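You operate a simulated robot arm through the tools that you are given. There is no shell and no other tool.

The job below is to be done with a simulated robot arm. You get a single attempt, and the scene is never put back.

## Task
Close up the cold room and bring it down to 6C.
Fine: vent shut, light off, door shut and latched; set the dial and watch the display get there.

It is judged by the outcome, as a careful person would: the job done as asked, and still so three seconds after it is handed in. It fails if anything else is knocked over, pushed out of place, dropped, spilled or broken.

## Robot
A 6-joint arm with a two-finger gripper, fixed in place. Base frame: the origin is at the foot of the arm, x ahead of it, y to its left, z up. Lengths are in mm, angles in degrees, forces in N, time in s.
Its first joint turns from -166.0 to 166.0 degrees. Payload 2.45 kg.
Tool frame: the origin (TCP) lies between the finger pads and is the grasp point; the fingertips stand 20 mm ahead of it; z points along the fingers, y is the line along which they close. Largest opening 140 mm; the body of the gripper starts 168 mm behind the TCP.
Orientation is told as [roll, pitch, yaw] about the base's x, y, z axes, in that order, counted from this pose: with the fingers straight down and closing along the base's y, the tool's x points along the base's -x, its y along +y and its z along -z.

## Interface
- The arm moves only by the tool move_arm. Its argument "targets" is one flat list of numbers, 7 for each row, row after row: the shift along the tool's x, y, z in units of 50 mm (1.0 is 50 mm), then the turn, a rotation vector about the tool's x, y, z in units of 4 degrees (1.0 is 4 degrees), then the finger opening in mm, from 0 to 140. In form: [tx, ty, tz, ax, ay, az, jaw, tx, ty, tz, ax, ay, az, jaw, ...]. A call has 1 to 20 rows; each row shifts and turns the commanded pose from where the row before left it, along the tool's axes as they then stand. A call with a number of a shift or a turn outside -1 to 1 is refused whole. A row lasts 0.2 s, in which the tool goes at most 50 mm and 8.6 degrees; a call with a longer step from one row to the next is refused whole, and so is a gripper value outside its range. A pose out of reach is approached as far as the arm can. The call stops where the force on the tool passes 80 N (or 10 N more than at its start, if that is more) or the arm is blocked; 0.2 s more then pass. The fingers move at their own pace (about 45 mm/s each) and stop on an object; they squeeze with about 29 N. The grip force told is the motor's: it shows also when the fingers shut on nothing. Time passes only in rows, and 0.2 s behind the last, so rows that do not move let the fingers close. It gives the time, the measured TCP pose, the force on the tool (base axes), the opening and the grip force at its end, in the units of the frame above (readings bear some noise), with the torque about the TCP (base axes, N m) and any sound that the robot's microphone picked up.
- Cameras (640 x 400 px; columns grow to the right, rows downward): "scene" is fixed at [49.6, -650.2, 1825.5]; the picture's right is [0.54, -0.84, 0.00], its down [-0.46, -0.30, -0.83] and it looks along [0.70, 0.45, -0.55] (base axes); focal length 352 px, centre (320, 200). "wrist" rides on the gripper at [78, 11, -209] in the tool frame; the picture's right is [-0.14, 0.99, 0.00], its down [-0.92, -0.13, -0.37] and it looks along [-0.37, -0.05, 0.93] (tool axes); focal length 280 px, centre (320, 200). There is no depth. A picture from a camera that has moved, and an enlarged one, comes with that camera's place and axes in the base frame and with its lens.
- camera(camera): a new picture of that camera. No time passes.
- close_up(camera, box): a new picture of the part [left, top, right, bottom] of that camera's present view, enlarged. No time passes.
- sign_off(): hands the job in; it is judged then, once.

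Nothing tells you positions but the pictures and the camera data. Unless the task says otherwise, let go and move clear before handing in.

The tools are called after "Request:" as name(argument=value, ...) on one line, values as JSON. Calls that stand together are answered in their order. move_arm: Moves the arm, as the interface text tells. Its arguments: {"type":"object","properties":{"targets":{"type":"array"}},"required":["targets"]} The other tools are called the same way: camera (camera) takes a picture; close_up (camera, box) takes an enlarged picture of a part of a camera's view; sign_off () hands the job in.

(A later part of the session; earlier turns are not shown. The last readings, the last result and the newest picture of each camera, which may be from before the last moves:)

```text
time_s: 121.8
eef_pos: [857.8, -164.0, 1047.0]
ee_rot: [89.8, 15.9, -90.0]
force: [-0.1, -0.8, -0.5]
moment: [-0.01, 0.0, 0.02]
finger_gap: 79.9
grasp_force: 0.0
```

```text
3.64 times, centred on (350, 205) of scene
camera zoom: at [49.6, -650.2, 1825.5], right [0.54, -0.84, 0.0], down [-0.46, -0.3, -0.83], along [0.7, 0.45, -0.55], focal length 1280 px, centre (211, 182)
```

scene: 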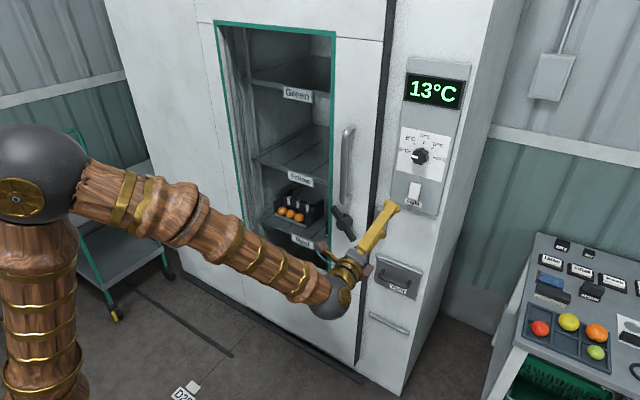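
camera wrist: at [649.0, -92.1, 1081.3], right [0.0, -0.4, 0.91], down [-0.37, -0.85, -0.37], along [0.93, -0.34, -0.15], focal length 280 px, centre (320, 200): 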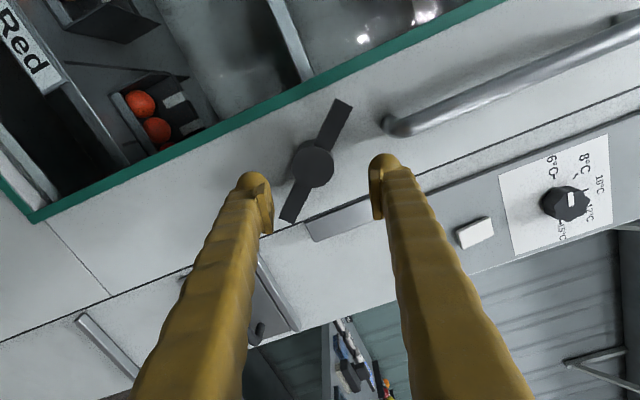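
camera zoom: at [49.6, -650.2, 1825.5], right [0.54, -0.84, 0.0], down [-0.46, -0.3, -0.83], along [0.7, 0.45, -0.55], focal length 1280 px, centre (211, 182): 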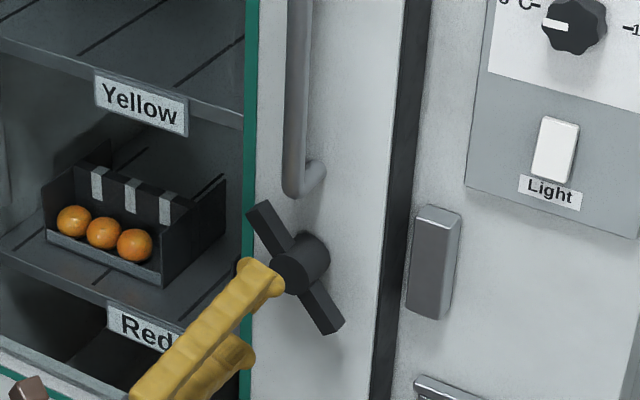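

The view is clear: the hub sits between the open fingers with the bar crossing almost at right angles. I'll centre on it, go in and close on the hub.

Request:
move_arm(targets=[0.055, -0.1, 0, 0, 0, 0, 80, 0, 0, 0.5, 0, 0, 0, 80, 0, 0, 0.5, 0, 0, 0, 80, 0, 0, 0.4, 0, 0, 0, 80, 0, 0, 0.3, 0, 0, 0, 80, 0, 0, 0, 0, 0, 0, 80])

Request:
camera(camera="wrist")

```text
time_s: 123.2
eef_pos: [944.9, -159.0, 1043.6]
ee_rot: [90.0, 16.0, -90.0]
force: [-0.3, 0.3, 0.5]
moment: [0.0, -0.03, -0.01]
finger_gap: 79.8
grasp_force: 0.0
```

```text
taken
camera wrist: at [734.7, -88.0, 1078.3], right [0.0, -0.4, 0.91], down [-0.37, -0.85, -0.37], along [0.93, -0.34, -0.15], focal length 280 px, centre (320, 200)
```

wrist: 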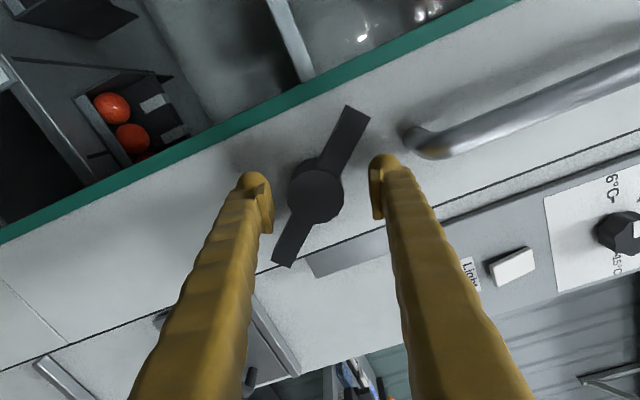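

Request:
move_arm(targets=[0, 0, 0.2, 0, 0, 0, 80, 0, 0, 0, 0, 0, 0, 30, 0, 0, 0, 0, 0, 0, 30, 0, 0, 0, 0, 0, 0, 30, 0, 0, 0, 0, 0, 0, 30, 0, 0, 0, 0, 0, 0, 30])

Request:
camera(camera="wrist")

Request:
close_up(camera="scene", box=[290, 150, 410, 260])

```text
time_s: 124.6
eef_pos: [953.3, -158.7, 1044.0]
ee_rot: [89.7, 15.9, -90.0]
force: [0.1, 1.2, -4.8]
moment: [0.02, 0.0, 0.0]
finger_gap: 33.2
grasp_force: 2.4
```

```text
taken
camera wrist: at [744.8, -88.4, 1078.0], right [0.01, -0.4, 0.91], down [-0.37, -0.85, -0.37], along [0.93, -0.33, -0.15], focal length 280 px, centre (320, 200)
```

wrist: 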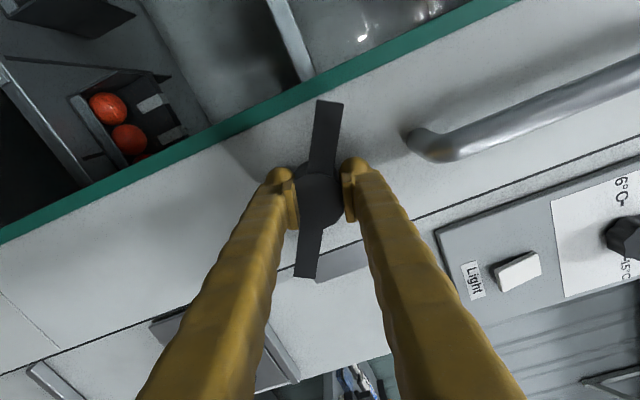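

```text
3.64 times, centred on (350, 205) of scene
camera zoom: at [49.6, -650.2, 1825.5], right [0.54, -0.84, 0.0], down [-0.46, -0.3, -0.83], along [0.7, 0.45, -0.55], focal length 1280 px, centre (211, 182)
```

zoom: 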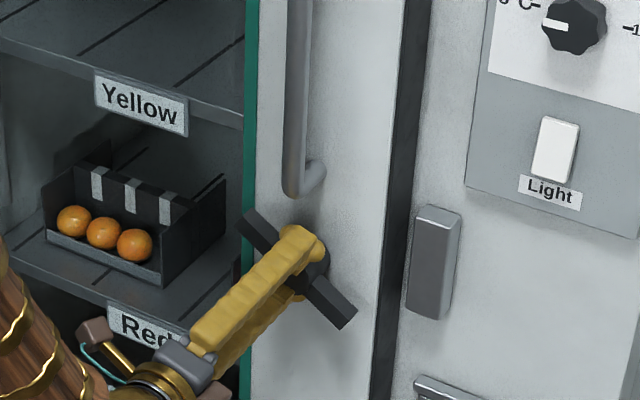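

The closing fingers have already nudged the lever about 15 degrees. I'll look closely at how they sit on the hub.

Request:
close_up(camera="wrist", box=[240, 80, 400, 290])

Request:
close_up(camera="scene", box=[325, 190, 405, 245])

```text
1.90 times, centred on (320, 185) of wrist
camera zoom: at [744.8, -88.4, 1078.0], right [0.01, -0.4, 0.91], down [-0.37, -0.85, -0.37], along [0.93, -0.33, -0.15], focal length 534 px, centre (320, 229)
```

zoom: 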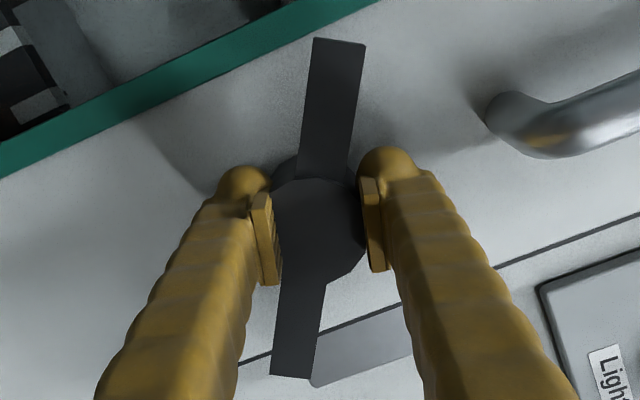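

```text
7.27 times, centred on (365, 218) of scene
camera zoom: at [49.6, -650.2, 1825.5], right [0.54, -0.84, 0.0], down [-0.46, -0.3, -0.83], along [0.7, 0.45, -0.55], focal length 2559 px, centre (-7, 73)
```

zoom: 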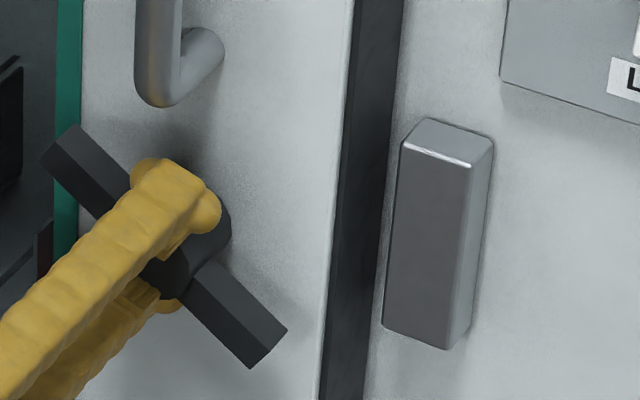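

The pads lie flat on the hub, square to the bar, so the tool roll directly controls the lever angle. I'll clamp firmly and turn it back clockwise to its open position before closing the door.

Request:
move_arm(targets=[0, 0, 0, 0, 0, 0, 10, 0, 0, 0, 0, 0, 0, 10, 0, 0, 0, 0, 0, 1, 10, 0, 0, 0, 0, 0, 1, 10, 0, 0, 0, 0, 0, 1, 10, 0, 0, 0, 0, 0, 1, 10, 0, 0, 0, 0, 0, 1, 10, 0, 0, 0, 0, 0, 1, 10, 0, 0, 0, 0, 0, 1, 10])

Request:
camera(camera="wrist")

Request:
close_up(camera="scene", box=[325, 190, 405, 245])

```text
time_s: 126.6
eef_pos: [953.0, -159.8, 1043.7]
ee_rot: [89.6, 43.9, -90.0]
force: [1.9, 5.3, -13.4]
moment: [0.24, 0.08, 0.14]
finger_gap: 18.6
grasp_force: 19.8
```

```text
taken
camera wrist: at [744.6, -111.4, 1107.4], right [0.01, -0.79, 0.62], down [-0.37, -0.58, -0.73], along [0.93, -0.22, -0.29], focal length 280 px, centre (320, 200)
```

wrist: 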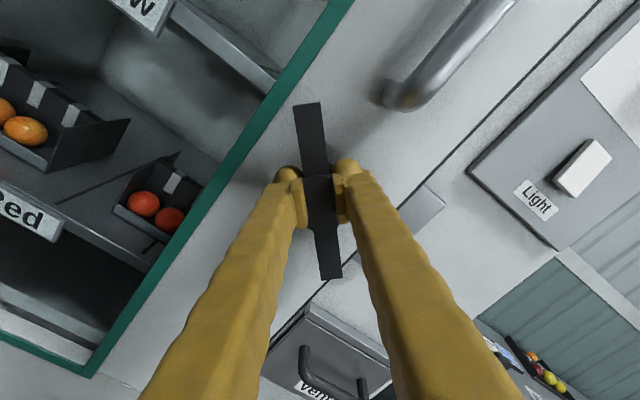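

```text
7.27 times, centred on (365, 218) of scene
camera zoom: at [49.6, -650.2, 1825.5], right [0.54, -0.84, 0.0], down [-0.46, -0.3, -0.83], along [0.7, 0.45, -0.55], focal length 2559 px, centre (-7, 73)
```

zoom: 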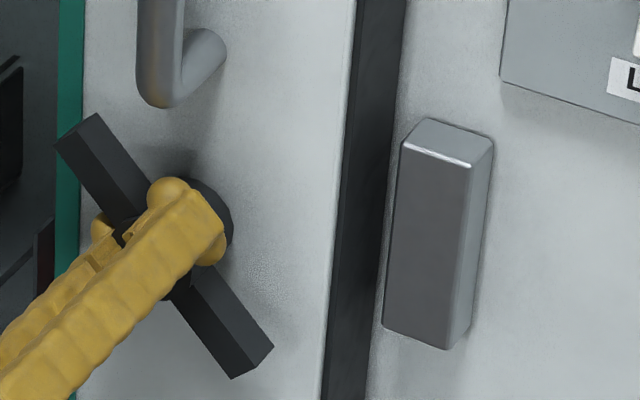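

The lever bar is gripped and back at about 45 degrees. I'll now push the door rightward, by the lever, until it is hard against the stop.

Request:
move_arm(targets=[-0.058, 0.056, 0, 0, 0, 0, 10, -0.058, 0.056, 0, 0, 0, 0, 10, -0.058, 0.056, 0, 0, 0, 0, 10, -0.058, 0.056, 0, 0, 0, 0, 10, -0.043, 0.042, 0, 0, 0, 0, 10])

Request:
close_up(camera="scene", box=[290, 150, 410, 260])

```text
time_s: 127.8
eef_pos: [954.8, -173.7, 1042.8]
ee_rot: [89.3, 43.9, -90.0]
force: [11.9, 63.6, -28.0]
moment: [0.22, 0.29, 0.48]
finger_gap: 17.3
grasp_force: 42.6
```

```text
3.64 times, centred on (350, 205) of scene
camera zoom: at [49.6, -650.2, 1825.5], right [0.54, -0.84, 0.0], down [-0.46, -0.3, -0.83], along [0.7, 0.45, -0.55], focal length 1280 px, centre (211, 182)
```

zoom: 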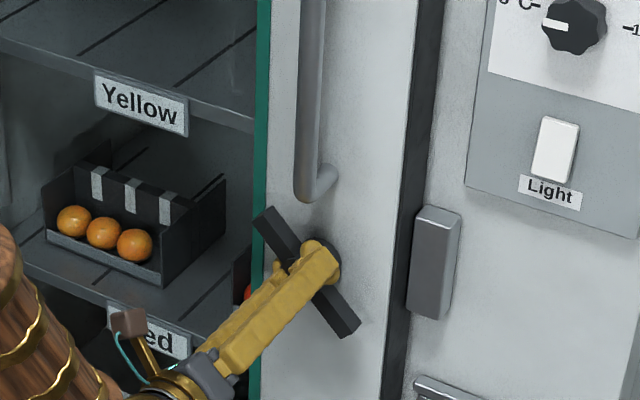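

The door is held shut with about 60 N. Now I'll ease the pressure a little and turn the lever counter-clockwise while keeping it pressed.

Request:
move_arm(targets=[0.022, -0.021, 0, 0, 0, -0.8, 10, 0, 0, 0, 0, 0, -0.8, 10, 0, 0, 0, 0, 0, -0.8, 10, 0, 0, 0, 0, 0, -0.8, 10])

Request:
close_up(camera="scene", box=[290, 150, 410, 260])

```text
time_s: 128.5
eef_pos: [953.7, -173.2, 1041.0]
ee_rot: [89.3, 36.7, -90.1]
force: [18.6, 6.8, -10.0]
moment: [-0.63, 0.08, -0.23]
finger_gap: 17.7
grasp_force: 42.9
stopped in row 3: the force on the tool passed its limit at 83 N (the readings are from after the stop); the commanded pose is now the measured one
```

```text
3.64 times, centred on (350, 205) of scene
camera zoom: at [49.6, -650.2, 1825.5], right [0.54, -0.84, 0.0], down [-0.46, -0.3, -0.83], along [0.7, 0.45, -0.55], focal length 1280 px, centre (211, 182)
```

zoom: 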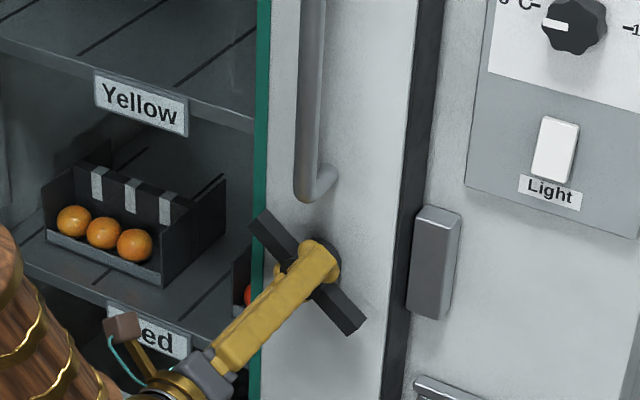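

Request:
camera(camera="wrist")

Request:
close_up(camera="wrist", box=[240, 80, 400, 290])

```text
taken
camera wrist: at [744.8, -119.1, 1098.9], right [0.01, -0.7, 0.71], down [-0.37, -0.66, -0.65], along [0.93, -0.26, -0.27], focal length 280 px, centre (320, 200)
```

wrist: 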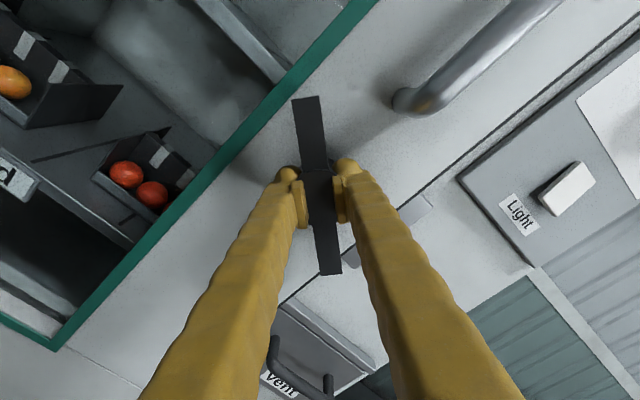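

```text
1.90 times, centred on (320, 185) of wrist
camera zoom: at [744.8, -119.1, 1098.9], right [0.01, -0.7, 0.71], down [-0.37, -0.66, -0.65], along [0.93, -0.26, -0.27], focal length 534 px, centre (320, 229)
```

zoom: 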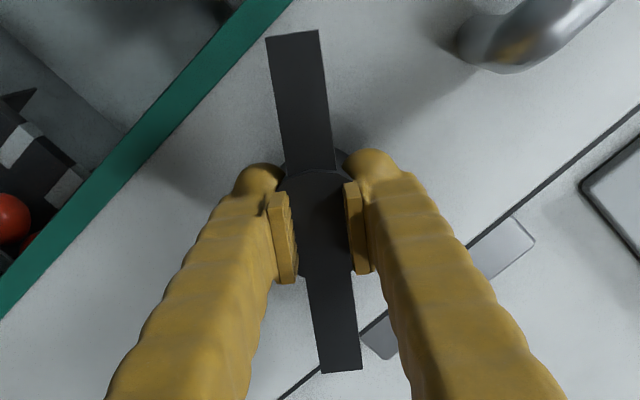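

The grip is well centred on the hub. I'll continue turning in finer steps.

Request:
move_arm(targets=[0, 0, 0, 0, 0, -0.6, 10, 0, 0, 0, 0, 0, -0.6, 10, 0, 0, 0, 0, 0, -0.6, 10, 0, 0, 0, 0, 0, -0.6, 10])

Request:
close_up(camera="scene", box=[290, 150, 410, 260])

```text
time_s: 129.5
eef_pos: [953.9, -172.8, 1040.9]
ee_rot: [89.3, 27.1, -90.1]
force: [4.2, 5.8, -20.9]
moment: [0.56, 0.09, 0.17]
finger_gap: 17.5
grasp_force: 43.0
```

```text
3.64 times, centred on (350, 205) of scene
camera zoom: at [49.6, -650.2, 1825.5], right [0.54, -0.84, 0.0], down [-0.46, -0.3, -0.83], along [0.7, 0.45, -0.55], focal length 1280 px, centre (211, 182)
```

zoom: 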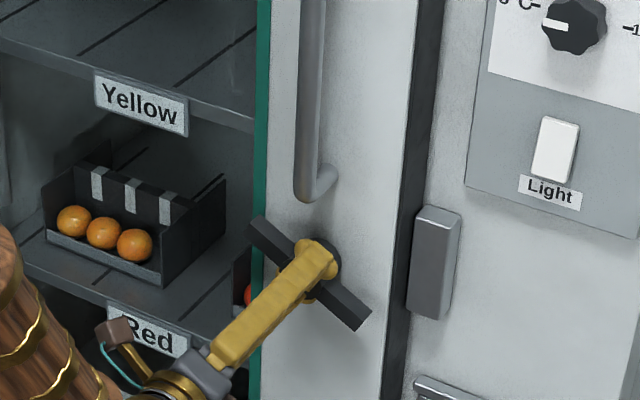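

Request:
move_arm(targets=[-0.018, 0.009, 0, 0, 0, -0.6, 10, -0.018, 0.009, 0, 0, 0, -0.6, 10, -0.01, 0.004, 0, 0, 0, -0.6, 10, 0, 0, 0, 0, 0, -0.6, 10])

Request:
close_up(camera="scene", box=[290, 150, 410, 260])

```text
time_s: 130.5
eef_pos: [954.2, -175.6, 1040.2]
ee_rot: [89.3, 17.4, -89.9]
force: [15.9, 31.0, -40.9]
moment: [-0.56, 0.47, 0.01]
finger_gap: 17.3
grasp_force: 43.1
```

```text
3.64 times, centred on (350, 205) of scene
camera zoom: at [49.6, -650.2, 1825.5], right [0.54, -0.84, 0.0], down [-0.46, -0.3, -0.83], along [0.7, 0.45, -0.55], focal length 1280 px, centre (211, 182)
```

zoom: 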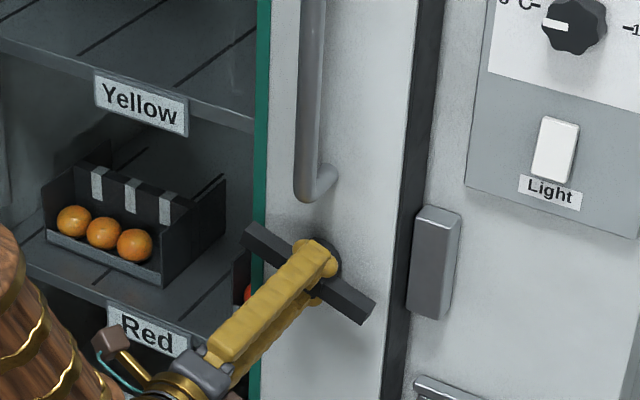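

The door is pressed with about 30 N and the lever keeps turning. Continuing.

Request:
move_arm(targets=[-0.006, -0.019, 0, 0, 0, -0.6, 10, 0, 0, 0, 0, 0, -0.6, 10, 0, 0, 0, 0, 0, -0.6, 10, 0, 0, 0, 0, 0, -0.6, 10])

Request:
close_up(camera="scene", box=[290, 150, 410, 260])

```text
time_s: 131.5
eef_pos: [953.7, -178.8, 1039.7]
ee_rot: [89.4, 7.9, -89.9]
force: [13.8, 22.0, -44.8]
moment: [-0.58, 0.46, -0.2]
finger_gap: 17.5
grasp_force: 42.1
```

```text
3.64 times, centred on (350, 205) of scene
camera zoom: at [49.6, -650.2, 1825.5], right [0.54, -0.84, 0.0], down [-0.46, -0.3, -0.83], along [0.7, 0.45, -0.55], focal length 1280 px, centre (211, 182)
```

zoom: 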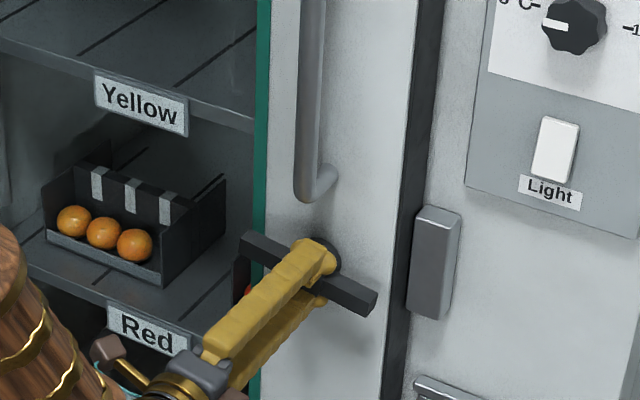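

Request:
move_arm(targets=[-0.004, -0.03, 0, 0, 0, -0.6, 10, -0.01, 0, 0, 0, 0, -0.6, 10, 0, 0, 0, 0, 0, -0.6, 10, 0, 0, 0, 0, 0, -0.5, 10, 0, 0, 0, 0, 0, -0.4, 10])

Request:
close_up(camera="scene", box=[290, 150, 410, 260])

Request:
camera(camera="scene")

```text
time_s: 132.7
eef_pos: [954.1, -178.4, 1040.3]
ee_rot: [89.7, -2.9, -89.8]
force: [21.2, -1.2, -19.4]
moment: [1.19, 0.16, -0.16]
finger_gap: 19.3
grasp_force: 44.0
```

```text
3.64 times, centred on (350, 205) of scene
camera zoom: at [49.6, -650.2, 1825.5], right [0.54, -0.84, 0.0], down [-0.46, -0.3, -0.83], along [0.7, 0.45, -0.55], focal length 1280 px, centre (211, 182)
```

zoom: 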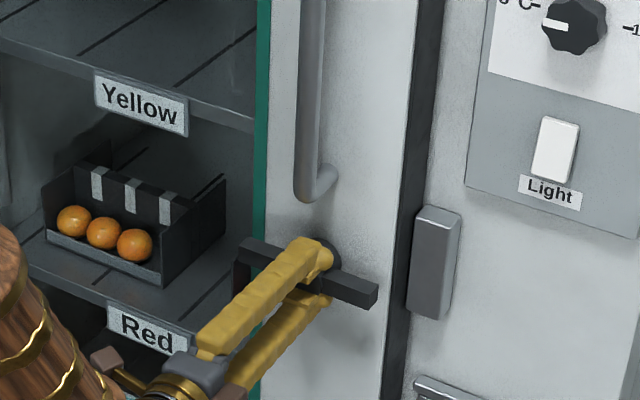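

```text
taken
```

scene: 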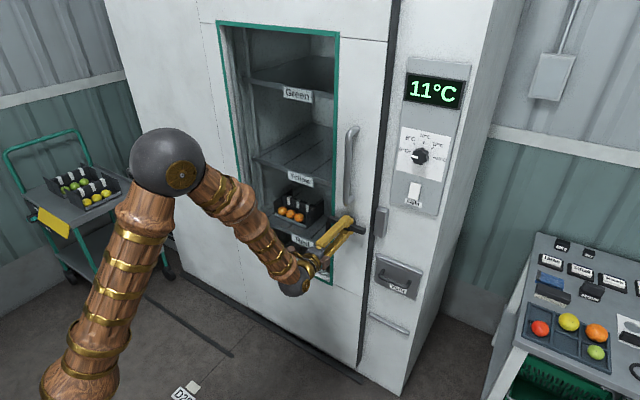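

The lever is at its horizontal stop with the door shut, and the display is falling again (11°C). I'll press the door home once more and then pull gently left on the lever to test the latch.

Request:
move_arm(targets=[-0.06, 0, 0, 0, 0, 0, 10, -0.04, 0, 0, 0, 0, -0.2, 10, 0, 0, 0, 0, 0, 0, 10])

Request:
move_arm(targets=[0.06, 0, 0, 0, 0, 0, 10, 0.06, 0, 0, 0, 0, 0, 10, 0.06, 0, 0, 0, 0, 0, 10])

Request:
close_up(camera="scene", box=[290, 150, 410, 260])

```text
time_s: 133.5
eef_pos: [954.0, -181.5, 1040.3]
ee_rot: [89.5, -3.9, -89.7]
force: [5.2, 39.4, -6.2]
moment: [1.14, 0.06, 0.5]
finger_gap: 20.1
grasp_force: 44.5
```

```text
time_s: 134.3
eef_pos: [953.2, -175.2, 1040.4]
ee_rot: [89.6, -3.7, -89.9]
force: [-13.0, -4.2, 3.5]
moment: [1.13, -0.02, -0.36]
finger_gap: 20.0
grasp_force: 44.7
```

```text
3.64 times, centred on (350, 205) of scene
camera zoom: at [49.6, -650.2, 1825.5], right [0.54, -0.84, 0.0], down [-0.46, -0.3, -0.83], along [0.7, 0.45, -0.55], focal length 1280 px, centre (211, 182)
```

zoom: 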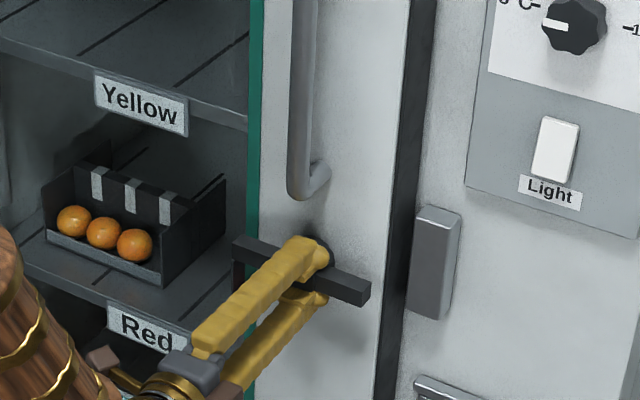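

The door again moved about 8 mm easily. Before drawing conclusions, I'll check whether it pushes back from here, then how far it can go the other way.

Request:
move_arm(targets=[-0.06, 0, 0, 0, 0, 0, 10, -0.06, 0, 0, 0, 0, 0, 10, -0.06, 0, 0, 0, 0, 0, 10])

Request:
close_up(camera="scene", box=[290, 150, 410, 260])

```text
time_s: 135.1
eef_pos: [952.9, -181.3, 1040.1]
ee_rot: [89.6, -3.7, -89.6]
force: [10.1, 18.4, 10.7]
moment: [1.1, -0.07, -0.03]
finger_gap: 20.3
grasp_force: 45.2
```

```text
3.64 times, centred on (350, 205) of scene
camera zoom: at [49.6, -650.2, 1825.5], right [0.54, -0.84, 0.0], down [-0.46, -0.3, -0.83], along [0.7, 0.45, -0.55], focal length 1280 px, centre (211, 182)
```

zoom: 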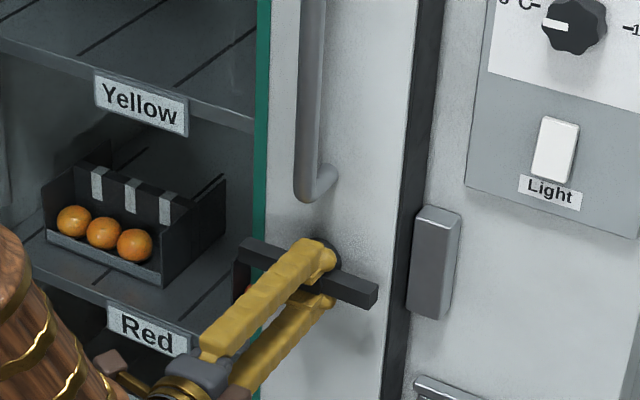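

It goes back fully, so this may just be free play in the latch. I'll pull further, in small steps, to see if it catches.

Request:
move_arm(targets=[0.08, 0, 0, 0, 0, 0, 10, 0.08, 0, 0, 0, 0, 0, 10, 0.08, 0, 0, 0, 0, 0, 10, 0.06, 0, 0, 0, 0, 0, 10, 0.06, 0, 0, 0, 0, 0, 10])

Request:
close_up(camera="scene", box=[290, 150, 410, 260])

```text
time_s: 136.3
eef_pos: [952.8, -165.8, 1040.3]
ee_rot: [89.5, -3.7, -89.7]
force: [28.7, -3.3, 24.6]
moment: [1.11, -0.2, -0.06]
finger_gap: 19.7
grasp_force: 45.1
```

```text
3.64 times, centred on (350, 205) of scene
camera zoom: at [49.6, -650.2, 1825.5], right [0.54, -0.84, 0.0], down [-0.46, -0.3, -0.83], along [0.7, 0.45, -0.55], focal length 1280 px, centre (211, 182)
```

zoom: 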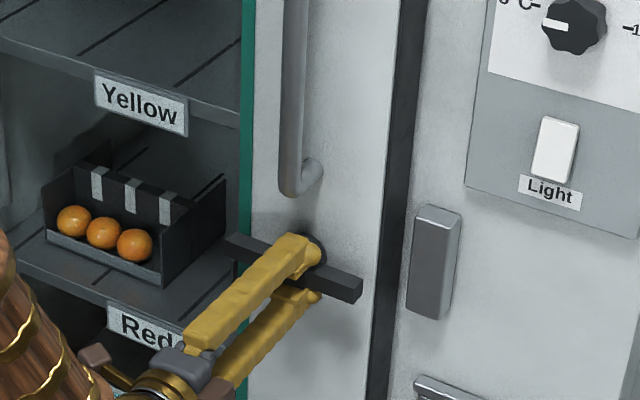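

Request:
move_arm(targets=[-0.06, 0, 0, 0, 0, 0, 10, -0.06, 0, 0, 0, 0, 0, 10, -0.06, 0, 0, 0, 0, 0, 10])

Request:
close_up(camera="scene", box=[290, 150, 410, 260])

```text
time_s: 137.1
eef_pos: [952.3, -173.0, 1040.6]
ee_rot: [89.6, -3.8, -89.7]
force: [-0.5, 39.2, 39.7]
moment: [0.93, -0.42, 0.47]
finger_gap: 20.1
grasp_force: 45.1
```

```text
3.64 times, centred on (350, 205) of scene
camera zoom: at [49.6, -650.2, 1825.5], right [0.54, -0.84, 0.0], down [-0.46, -0.3, -0.83], along [0.7, 0.45, -0.55], focal length 1280 px, centre (211, 182)
```

zoom: 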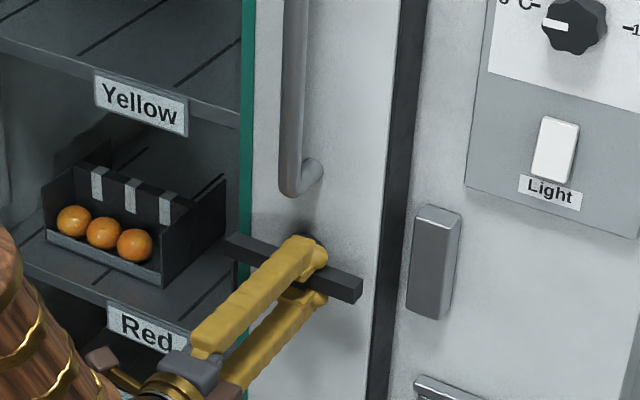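

Past about 13 mm the thrown latch blocks the door from returning, so the horizontal position does throw something. I'll test, with the door slightly open here, whether the lever can turn further counter-clockwise than horizontal.

Request:
move_arm(targets=[0.1, 0, 0, 0, 0, 0, 10, 0, 0, 0, 0, 0, -0.6, 10, 0, 0, 0, 0, 0, -0.6, 10, 0, 0, 0, 0, 0, -0.6, 10, 0, 0, 0, 0, 0, -0.6, 10])

Request:
close_up(camera="scene", box=[290, 150, 410, 260])

Request:
camera(camera="wrist")

```text
time_s: 138.3
eef_pos: [952.6, -168.4, 1040.2]
ee_rot: [89.5, -13.2, -89.7]
force: [12.8, -5.1, 39.9]
moment: [1.71, -0.32, -0.15]
finger_gap: 24.8
grasp_force: 45.1
```

```text
3.64 times, centred on (350, 205) of scene
camera zoom: at [49.6, -650.2, 1825.5], right [0.54, -0.84, 0.0], down [-0.46, -0.3, -0.83], along [0.7, 0.45, -0.55], focal length 1280 px, centre (211, 182)
```

zoom: 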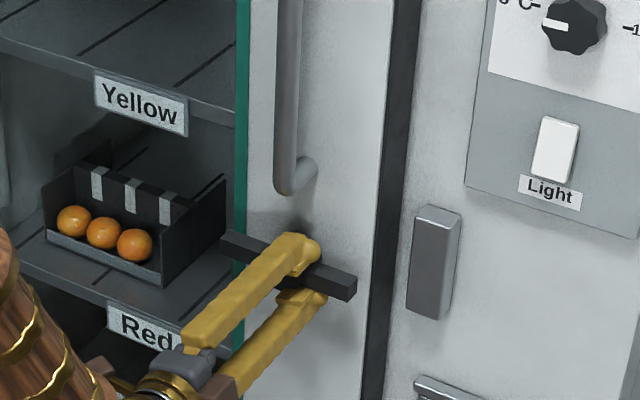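

```text
taken
camera wrist: at [743.3, -91.8, 1034.5], right [0.01, 0.09, 1.0], down [-0.37, -0.93, 0.09], along [0.93, -0.36, 0.03], focal length 280 px, centre (320, 200)
```

wrist: 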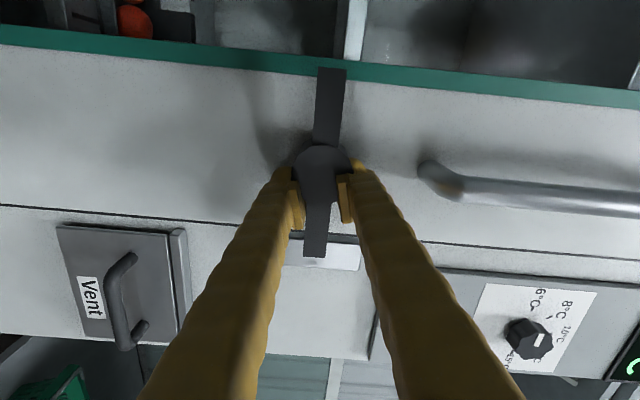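

The lever's hard stop is exactly horizontal, so that is its thrown position. I need to understand why the door isn't held, so I'll inspect the door edge and frame along its whole height for anything in the way.

Request:
close_up(camera="scene", box=[330, 260, 430, 400])

Request:
close_up(camera="scene", box=[340, 0, 460, 80])

Request:
close_up(camera="scene", box=[355, 180, 415, 250])

Request:
close_up(camera="scene", box=[170, 200, 370, 390])

```text
2.86 times, centred on (380, 330) of scene
camera zoom: at [49.6, -650.2, 1825.5], right [0.54, -0.84, 0.0], down [-0.46, -0.3, -0.83], along [0.7, 0.45, -0.55], focal length 1005 px, centre (149, -171)
```

zoom: 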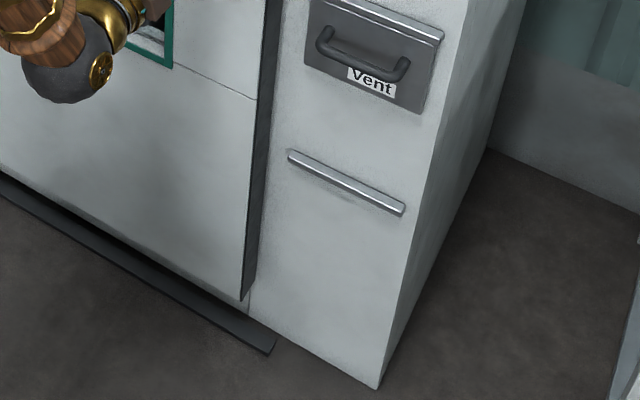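

```text
5.00 times, centred on (400, 40) of scene
camera zoom: at [49.6, -650.2, 1825.5], right [0.54, -0.84, 0.0], down [-0.46, -0.3, -0.83], along [0.7, 0.45, -0.55], focal length 1759 px, centre (-80, 1000)
```

zoom: 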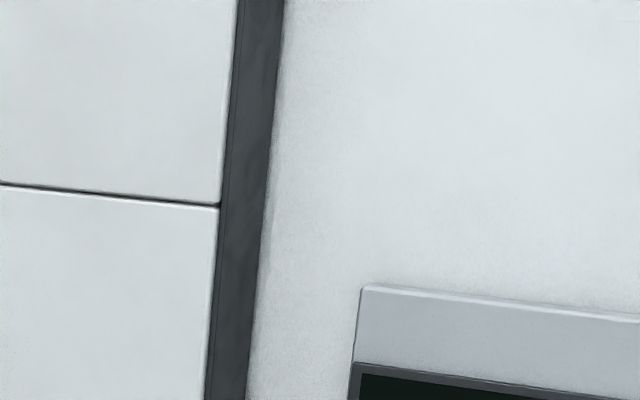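

```text
5.71 times, centred on (385, 215) of scene
camera zoom: at [49.6, -650.2, 1825.5], right [0.54, -0.84, 0.0], down [-0.46, -0.3, -0.83], along [0.7, 0.45, -0.55], focal length 2011 px, centre (-51, 114)
```

zoom: 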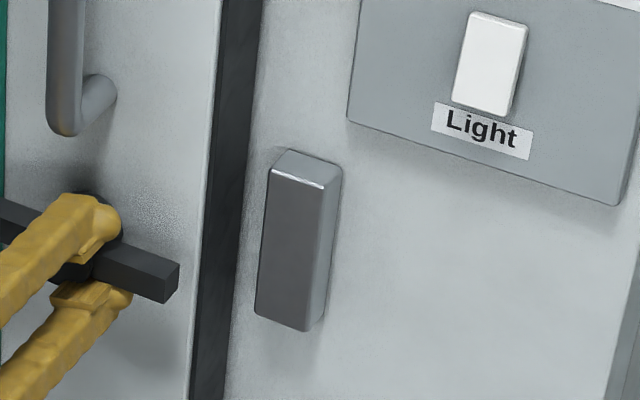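

```text
2.11 times, centred on (270, 295) of scene
camera zoom: at [49.6, -650.2, 1825.5], right [0.54, -0.84, 0.0], down [-0.46, -0.3, -0.83], along [0.7, 0.45, -0.55], focal length 741 px, centre (425, 0)
```

zoom: 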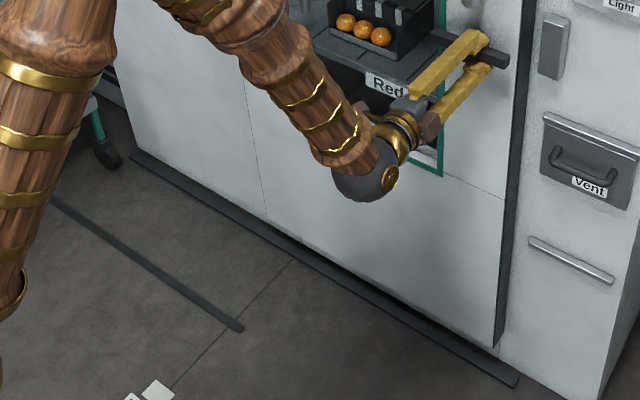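

Nothing obstructs the track or frame. The likeliest cause is that the pressure on the door slackened just as the lever reached its end. I'll recentre my grip on the hub, turn the lever back, and repeat with steady closing pressure all the way through.

Request:
move_arm(targets=[0, 0, 0, 0, 0, 0, 45, 0, 0, 0, 0, 0, 0, 45, 0, 0, 0, 0, 0, 1, 45, 0, 0, 0, 0, 0, 1, 45, 0.2, 0, 0, 0, 0, 1, 45, 0.22, 0, 0, 0, 0, 0.3, 45, 0, 0, 0, 0, 0, 0, 10, 0, 0, 0, 0, 0, 0, 10, 0, 0, 0, 0, 0, 0, 10])

Request:
camera(camera="wrist")

```text
time_s: 140.3
eef_pos: [953.3, -150.4, 1040.2]
ee_rot: [89.7, 0.0, -89.2]
force: [-2.8, 2.8, 25.1]
moment: [0.69, -0.18, 0.01]
finger_gap: 18.7
grasp_force: 33.4
```

```text
taken
camera wrist: at [742.7, -74.5, 1052.4], right [0.01, -0.14, 0.99], down [-0.36, -0.93, -0.12], along [0.93, -0.35, -0.06], focal length 280 px, centre (320, 200)
```

wrist: 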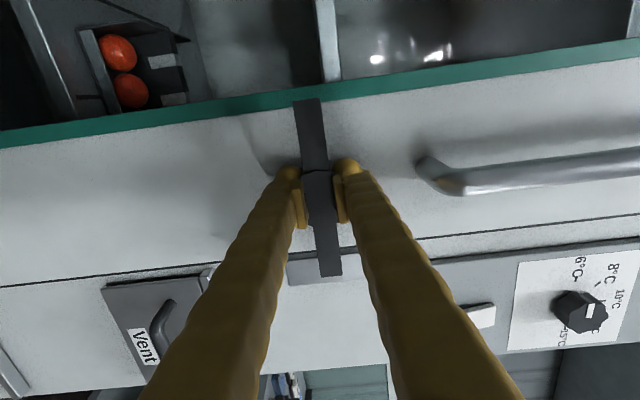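

Centred again. Turning the lever back clockwise by about 44 degrees.

Request:
move_arm(targets=[0, 0.03, 0, 0, 0, 0.8, 10, 0, 0, 0, 0, 0, 0.8, 10, 0, 0, 0, 0, 0, 0.8, 10, 0, 0, 0, 0, 0, 0.8, 10, 0, 0, 0, 0, 0, 0.8, 10, 0, 0, 0, 0, 0, 0.8, 10, 0, 0, 0, 0, 0, 0.8, 10, 0, 0, 0, 0, 0, 0.8, 10, 0, 0, 0, 0, 0, 0.8, 10, 0, 0, 0, 0, 0, 0.8, 10, 0, 0, 0, 0, 0, 0.8, 10, 0, 0, 0, 0, 0, 0.8, 10, 0, 0, 0, 0, 0, 0.8, 10, 0, 0, 0, 0, 0, 0.6, 10])

Request:
close_up(camera="scene", box=[290, 150, 410, 260])

Request:
camera(camera="wrist")

```text
time_s: 143.3
eef_pos: [951.9, -149.9, 1037.5]
ee_rot: [89.0, 43.8, -89.9]
force: [1.3, -1.1, 0.4]
moment: [-0.58, -0.01, 0.12]
finger_gap: 17.3
grasp_force: 42.3
```

```text
3.64 times, centred on (350, 205) of scene
camera zoom: at [49.6, -650.2, 1825.5], right [0.54, -0.84, 0.0], down [-0.46, -0.3, -0.83], along [0.7, 0.45, -0.55], focal length 1280 px, centre (211, 182)
```

zoom: 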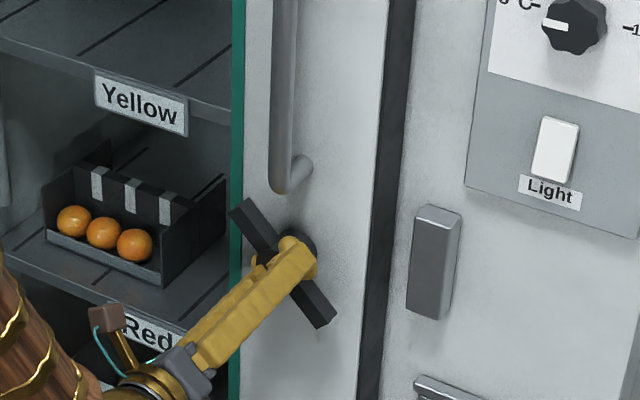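

```text
taken
camera wrist: at [743.9, -103.5, 1103.2], right [0.02, -0.79, 0.62], down [-0.37, -0.58, -0.73], along [0.93, -0.21, -0.3], focal length 280 px, centre (320, 200)
```

wrist: 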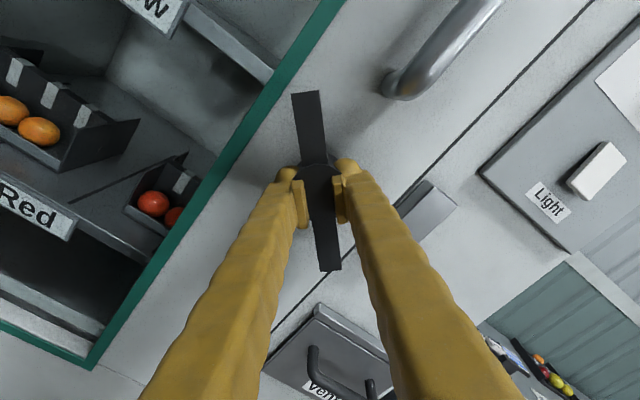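

Now pushing the door shut by the lever again.

Request:
move_arm(targets=[-0.065, 0.063, 0, 0, 0, 0, 10, -0.065, 0.063, 0, 0, 0, 0, 10, -0.065, 0.063, 0, 0, 0, 0, 10, -0.065, 0.063, 0, 0, 0, 0, 10, -0.065, 0.063, 0, 0, 0, 0, 10, -0.036, 0.035, 0, 0, 0, 0, 10, -0.02, 0.02, 0, 0, 0, 0, 10])

Request:
close_up(camera="scene", box=[290, 150, 410, 260])

```text
time_s: 144.9
eef_pos: [953.5, -175.1, 1038.1]
ee_rot: [89.2, 43.9, -90.5]
force: [13.1, 4.4, -24.1]
moment: [-0.01, 0.09, 0.19]
finger_gap: 18.4
grasp_force: 43.5
```

```text
3.64 times, centred on (350, 205) of scene
camera zoom: at [49.6, -650.2, 1825.5], right [0.54, -0.84, 0.0], down [-0.46, -0.3, -0.83], along [0.7, 0.45, -0.55], focal length 1280 px, centre (211, 182)
```

zoom: 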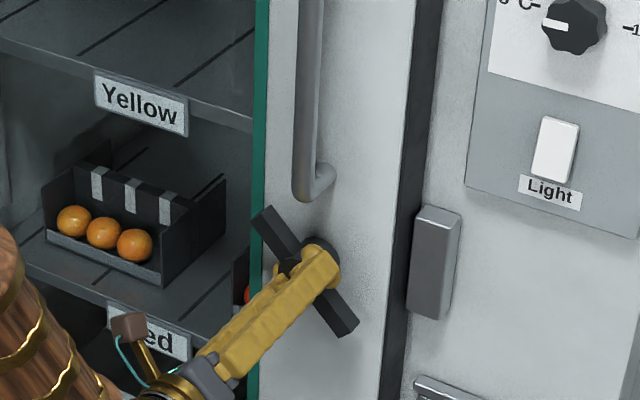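

Request:
move_arm(targets=[-0.03, 0.029, 0, 0, 0, 0, 10, -0.03, 0.029, 0, 0, 0, 0, 10, -0.02, 0.02, 0, 0, 0, 0, 10])

Request:
close_up(camera="scene", box=[345, 190, 420, 245])

```text
time_s: 145.7
eef_pos: [953.1, -176.8, 1037.9]
ee_rot: [89.2, 43.8, -90.1]
force: [-0.9, 56.6, -26.9]
moment: [-0.56, 0.48, 0.6]
finger_gap: 17.7
grasp_force: 43.6
```

```text
7.27 times, centred on (382, 218) of scene
camera zoom: at [49.6, -650.2, 1825.5], right [0.54, -0.84, 0.0], down [-0.46, -0.3, -0.83], along [0.7, 0.45, -0.55], focal length 2559 px, centre (-134, 73)
```

zoom: 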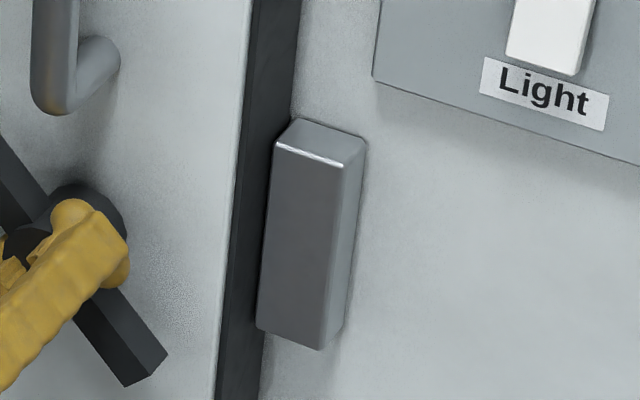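

The door is hard shut at about 57 N. Turning counter-clockwise in fine steps, keeping that pressure.

Request:
move_arm(targets=[-0.014, -0.014, 0, 0, 0, -0.4, 10, 0, 0, 0, 0, 0, -0.4, 10, 0, 0, 0, 0, 0, -0.4, 10, 0, 0, 0, 0, 0, -0.4, 10, 0, 0, 0, 0, 0, -0.4, 10, 0, 0, 0, 0, 0, -0.4, 10])

```text
time_s: 147.1
eef_pos: [952.7, -179.9, 1036.9]
ee_rot: [89.2, 34.4, -90.3]
force: [14.2, 45.1, -44.8]
moment: [-0.67, 0.94, -0.28]
finger_gap: 17.9
grasp_force: 43.6
```

Request:
move_arm(targets=[-0.017, -0.025, 0, 0, 0, -0.4, 10, 0, 0, 0, 0, 0, -0.4, 10, -0.006, -0.008, 0, 0, 0, -0.4, 10, 0, 0, 0, 0, 0, -0.4, 10, -0.005, -0.008, 0, 0, 0, -0.4, 10, 0, 0, 0, 0, 0, -0.4, 10])

```text
time_s: 148.5
eef_pos: [954.7, -181.5, 1036.8]
ee_rot: [89.6, 24.6, -90.1]
force: [24.5, 0.5, -8.7]
moment: [-0.26, -0.14, 0.2]
finger_gap: 17.2
grasp_force: 43.0
```

Pressure dropped off; I'll restore it before turning further.

Request:
move_arm(targets=[-0.036, 0.017, 0, 0, 0, 0, 10, -0.036, 0.017, 0, 0, 0, 0, 10, -0.018, 0.008, 0, 0, 0, 0, 10])

Request:
close_up(camera="scene", box=[290, 150, 410, 260])

Request:
camera(camera="wrist")

```text
time_s: 149.3
eef_pos: [953.8, -185.8, 1036.7]
ee_rot: [89.4, 24.7, -90.0]
force: [19.4, 19.5, -9.1]
moment: [-0.6, 0.42, 0.62]
finger_gap: 17.6
grasp_force: 43.0
```

```text
3.64 times, centred on (350, 205) of scene
camera zoom: at [49.6, -650.2, 1825.5], right [0.54, -0.84, 0.0], down [-0.46, -0.3, -0.83], along [0.7, 0.45, -0.55], focal length 1280 px, centre (211, 182)
```

zoom: 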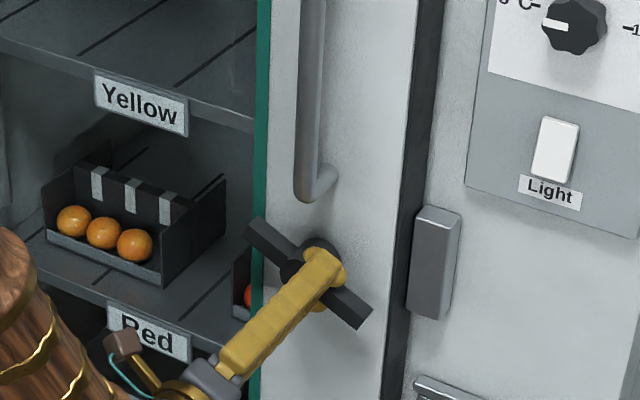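

```text
taken
camera wrist: at [744.2, -119.8, 1080.3], right [0.01, -0.54, 0.84], down [-0.37, -0.78, -0.5], along [0.93, -0.31, -0.21], focal length 280 px, centre (320, 200)
```

wrist: 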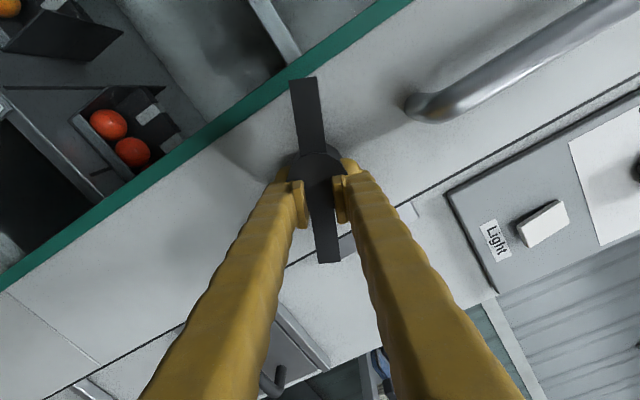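

Request:
move_arm(targets=[-0.01, 0.013, 0, 0, 0, -0.5, 10, -0.01, 0.013, 0, 0, 0, -0.5, 10, -0.01, 0.013, 0, 0, 0, -0.5, 10, -0.012, 0.012, 0, 0, 0, -0.5, 10])

Request:
move_arm(targets=[-0.02, 0.01, 0, 0, 0, -0.5, 10, -0.02, 0.01, 0, 0, 0, -0.5, 10, -0.02, 0.01, 0, 0, 0, -0.5, 10])

Request:
close_up(camera="scene", box=[290, 150, 410, 260])

```text
time_s: 150.3
eef_pos: [952.6, -187.8, 1036.5]
ee_rot: [89.4, 16.6, -90.0]
force: [10.9, 14.9, -22.7]
moment: [-0.56, 0.47, -0.15]
finger_gap: 17.8
grasp_force: 43.2
```

```text
time_s: 151.1
eef_pos: [952.8, -190.1, 1037.3]
ee_rot: [89.5, 10.7, -89.8]
force: [6.8, 31.8, -27.3]
moment: [-0.63, 0.24, 0.72]
finger_gap: 18.2
grasp_force: 43.3
```

```text
3.64 times, centred on (350, 205) of scene
camera zoom: at [49.6, -650.2, 1825.5], right [0.54, -0.84, 0.0], down [-0.46, -0.3, -0.83], along [0.7, 0.45, -0.55], focal length 1280 px, centre (211, 182)
```

zoom: 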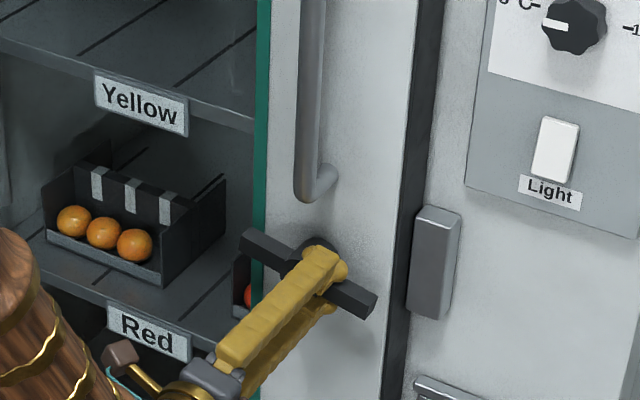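

Pressure is holding at about 30 N. Finishing the turn with continued pressure.

Request:
move_arm(targets=[-0.03, 0.006, 0, 0, 0, -0.5, 10, -0.03, 0.006, 0, 0, 0, -0.5, 10, -0.03, 0.006, 0, 0, 0, -0.5, 10])

Request:
move_arm(targets=[-0.03, 0.004, 0, 0, 0, -0.5, 10, -0.03, 0.004, 0, 0, 0, -0.5, 10, -0.03, 0, 0, 0, 0, -0.5, 10])

Request:
close_up(camera="scene", box=[290, 150, 410, 260])

```text
time_s: 151.9
eef_pos: [953.2, -196.3, 1037.9]
ee_rot: [89.5, 4.6, -89.9]
force: [7.4, 33.5, -21.9]
moment: [-0.73, 0.27, 0.68]
finger_gap: 18.1
grasp_force: 44.1
```

```text
time_s: 152.7
eef_pos: [952.4, -200.3, 1041.2]
ee_rot: [89.7, -1.5, -89.9]
force: [10.3, 39.9, 3.2]
moment: [1.0, -0.02, 0.43]
finger_gap: 19.0
grasp_force: 44.5
```

```text
3.64 times, centred on (350, 205) of scene
camera zoom: at [49.6, -650.2, 1825.5], right [0.54, -0.84, 0.0], down [-0.46, -0.3, -0.83], along [0.7, 0.45, -0.55], focal length 1280 px, centre (211, 182)
```

zoom: 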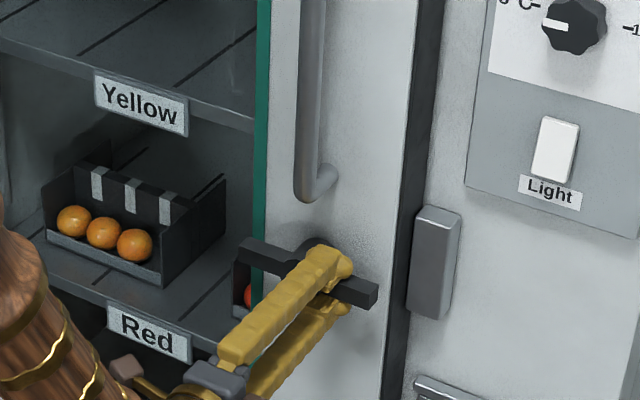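

The lever is at its horizontal stop and the door is pressed shut with 40 N. Now a careful pull test, a couple of millimetres at a time.

Request:
move_arm(targets=[0.04, 0, 0, 0, 0, 0, 10])

Request:
move_arm(targets=[0.04, 0, 0, 0, 0, 0, 10])

Request:
move_arm(targets=[0.04, 0, 0, 0, 0, 0, 10])

Request:
close_up(camera="scene", box=[290, 150, 410, 260])

```text
time_s: 153.1
eef_pos: [952.7, -200.4, 1041.0]
ee_rot: [89.7, -1.4, -89.9]
force: [14.3, 17.1, 12.0]
moment: [0.97, -0.12, 0.34]
finger_gap: 19.1
grasp_force: 44.5
```

```text
time_s: 153.5
eef_pos: [953.2, -200.2, 1040.1]
ee_rot: [89.6, -1.3, -89.9]
force: [15.7, -5.1, 20.5]
moment: [1.03, -0.05, -1.41]
finger_gap: 19.1
grasp_force: 44.4
```

```text
time_s: 153.9
eef_pos: [953.3, -196.2, 1040.9]
ee_rot: [89.7, -1.3, -89.7]
force: [14.3, -4.7, 28.7]
moment: [1.03, -0.24, -0.22]
finger_gap: 18.9
grasp_force: 44.0
```

```text
3.64 times, centred on (350, 205) of scene
camera zoom: at [49.6, -650.2, 1825.5], right [0.54, -0.84, 0.0], down [-0.46, -0.3, -0.83], along [0.7, 0.45, -0.55], focal length 1280 px, centre (211, 182)
```

zoom: 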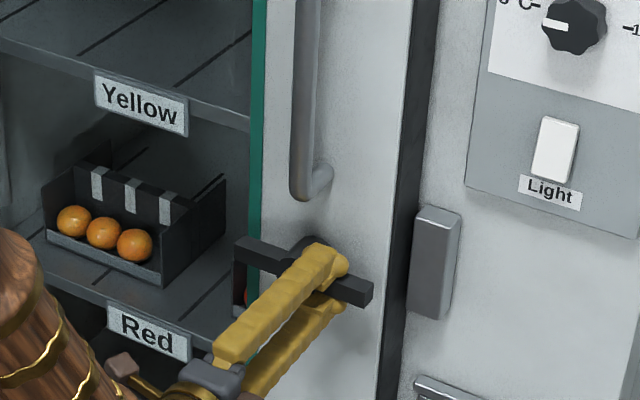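

The door still slides with only about 5 N, so horizontal is not the latched position after all. I note the lever itself has friction, so my earlier push the other way was inconclusive: the door slid before the lever could turn. I'll recentre on the hub and turn it clockwise past its starting angle with the door held shut.

Request:
move_arm(targets=[0, 0, 0, 0, 0, 0, 45, 0, 0, 0, 0, 0, 0, 45, 0.25, 0, 0, 0, 0, 0.3, 45, 0.25, 0, 0, 0, 0, 0, 45, 0, 0, 0, 0, 0, 0, 10, 0, 0, 0, 0, 0, 0, 10, 0, 0, 0, 0, 0, 0, 10])

Request:
camera(camera="wrist")

```text
time_s: 155.5
eef_pos: [952.6, -169.8, 1039.1]
ee_rot: [89.7, -0.1, -89.8]
force: [-0.2, 4.5, 17.5]
moment: [0.14, -0.15, 0.03]
finger_gap: 21.6
grasp_force: 9.4
```

```text
taken
camera wrist: at [743.8, -92.8, 1051.1], right [0.01, -0.14, 0.99], down [-0.37, -0.92, -0.12], along [0.93, -0.36, -0.06], focal length 280 px, centre (320, 200)
```

wrist: 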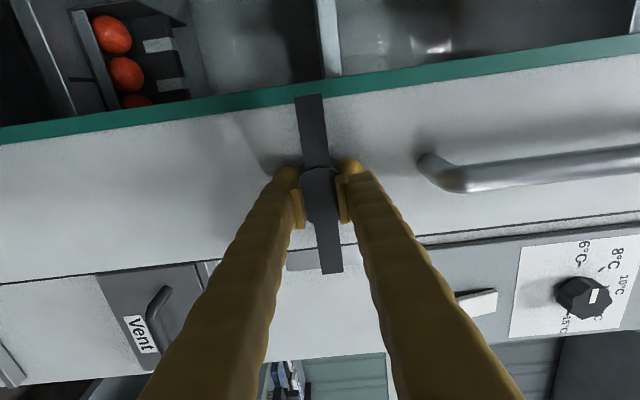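

Request:
move_arm(targets=[0, 0.03, 0, 0, 0, 0, 10, 0, 0, 0, 0, 0, 0.8, 10, 0, 0, 0, 0, 0, 0.8, 10, 0, 0, 0, 0, 0, 0.8, 10, 0, 0, 0, 0, 0, 0.8, 10, 0, 0, 0, 0, 0, 0.8, 10, 0, 0, 0, 0, 0, 0.8, 10, 0, 0, 0, 0, 0, 0.8, 10, 0, 0, 0, 0, 0, 0.8, 10, 0, 0, 0, 0, 0, 0.8, 10, 0, 0, 0, 0, 0, 0.8, 10, 0, 0, 0, 0, 0, 0.8, 10, 0, 0, 0, 0, 0, 0.8, 10, 0, 0, 0, 0, 0, 0.8, 10, 0, 0, 0, 0, 0, 0.6, 10])

Request:
close_up(camera="scene", box=[290, 150, 410, 260])

```text
time_s: 158.7
eef_pos: [953.3, -168.8, 1039.2]
ee_rot: [89.2, 44.1, -90.4]
force: [8.0, -5.2, -4.8]
moment: [0.01, 0.04, -0.05]
finger_gap: 18.3
grasp_force: 43.7
```

```text
3.64 times, centred on (350, 205) of scene
camera zoom: at [49.6, -650.2, 1825.5], right [0.54, -0.84, 0.0], down [-0.46, -0.3, -0.83], along [0.7, 0.45, -0.55], focal length 1280 px, centre (211, 182)
```

zoom: 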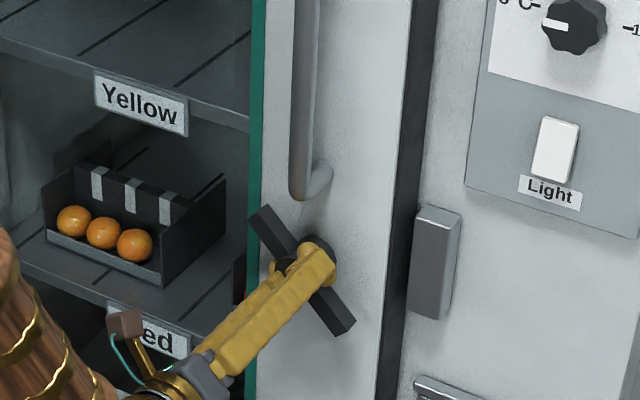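

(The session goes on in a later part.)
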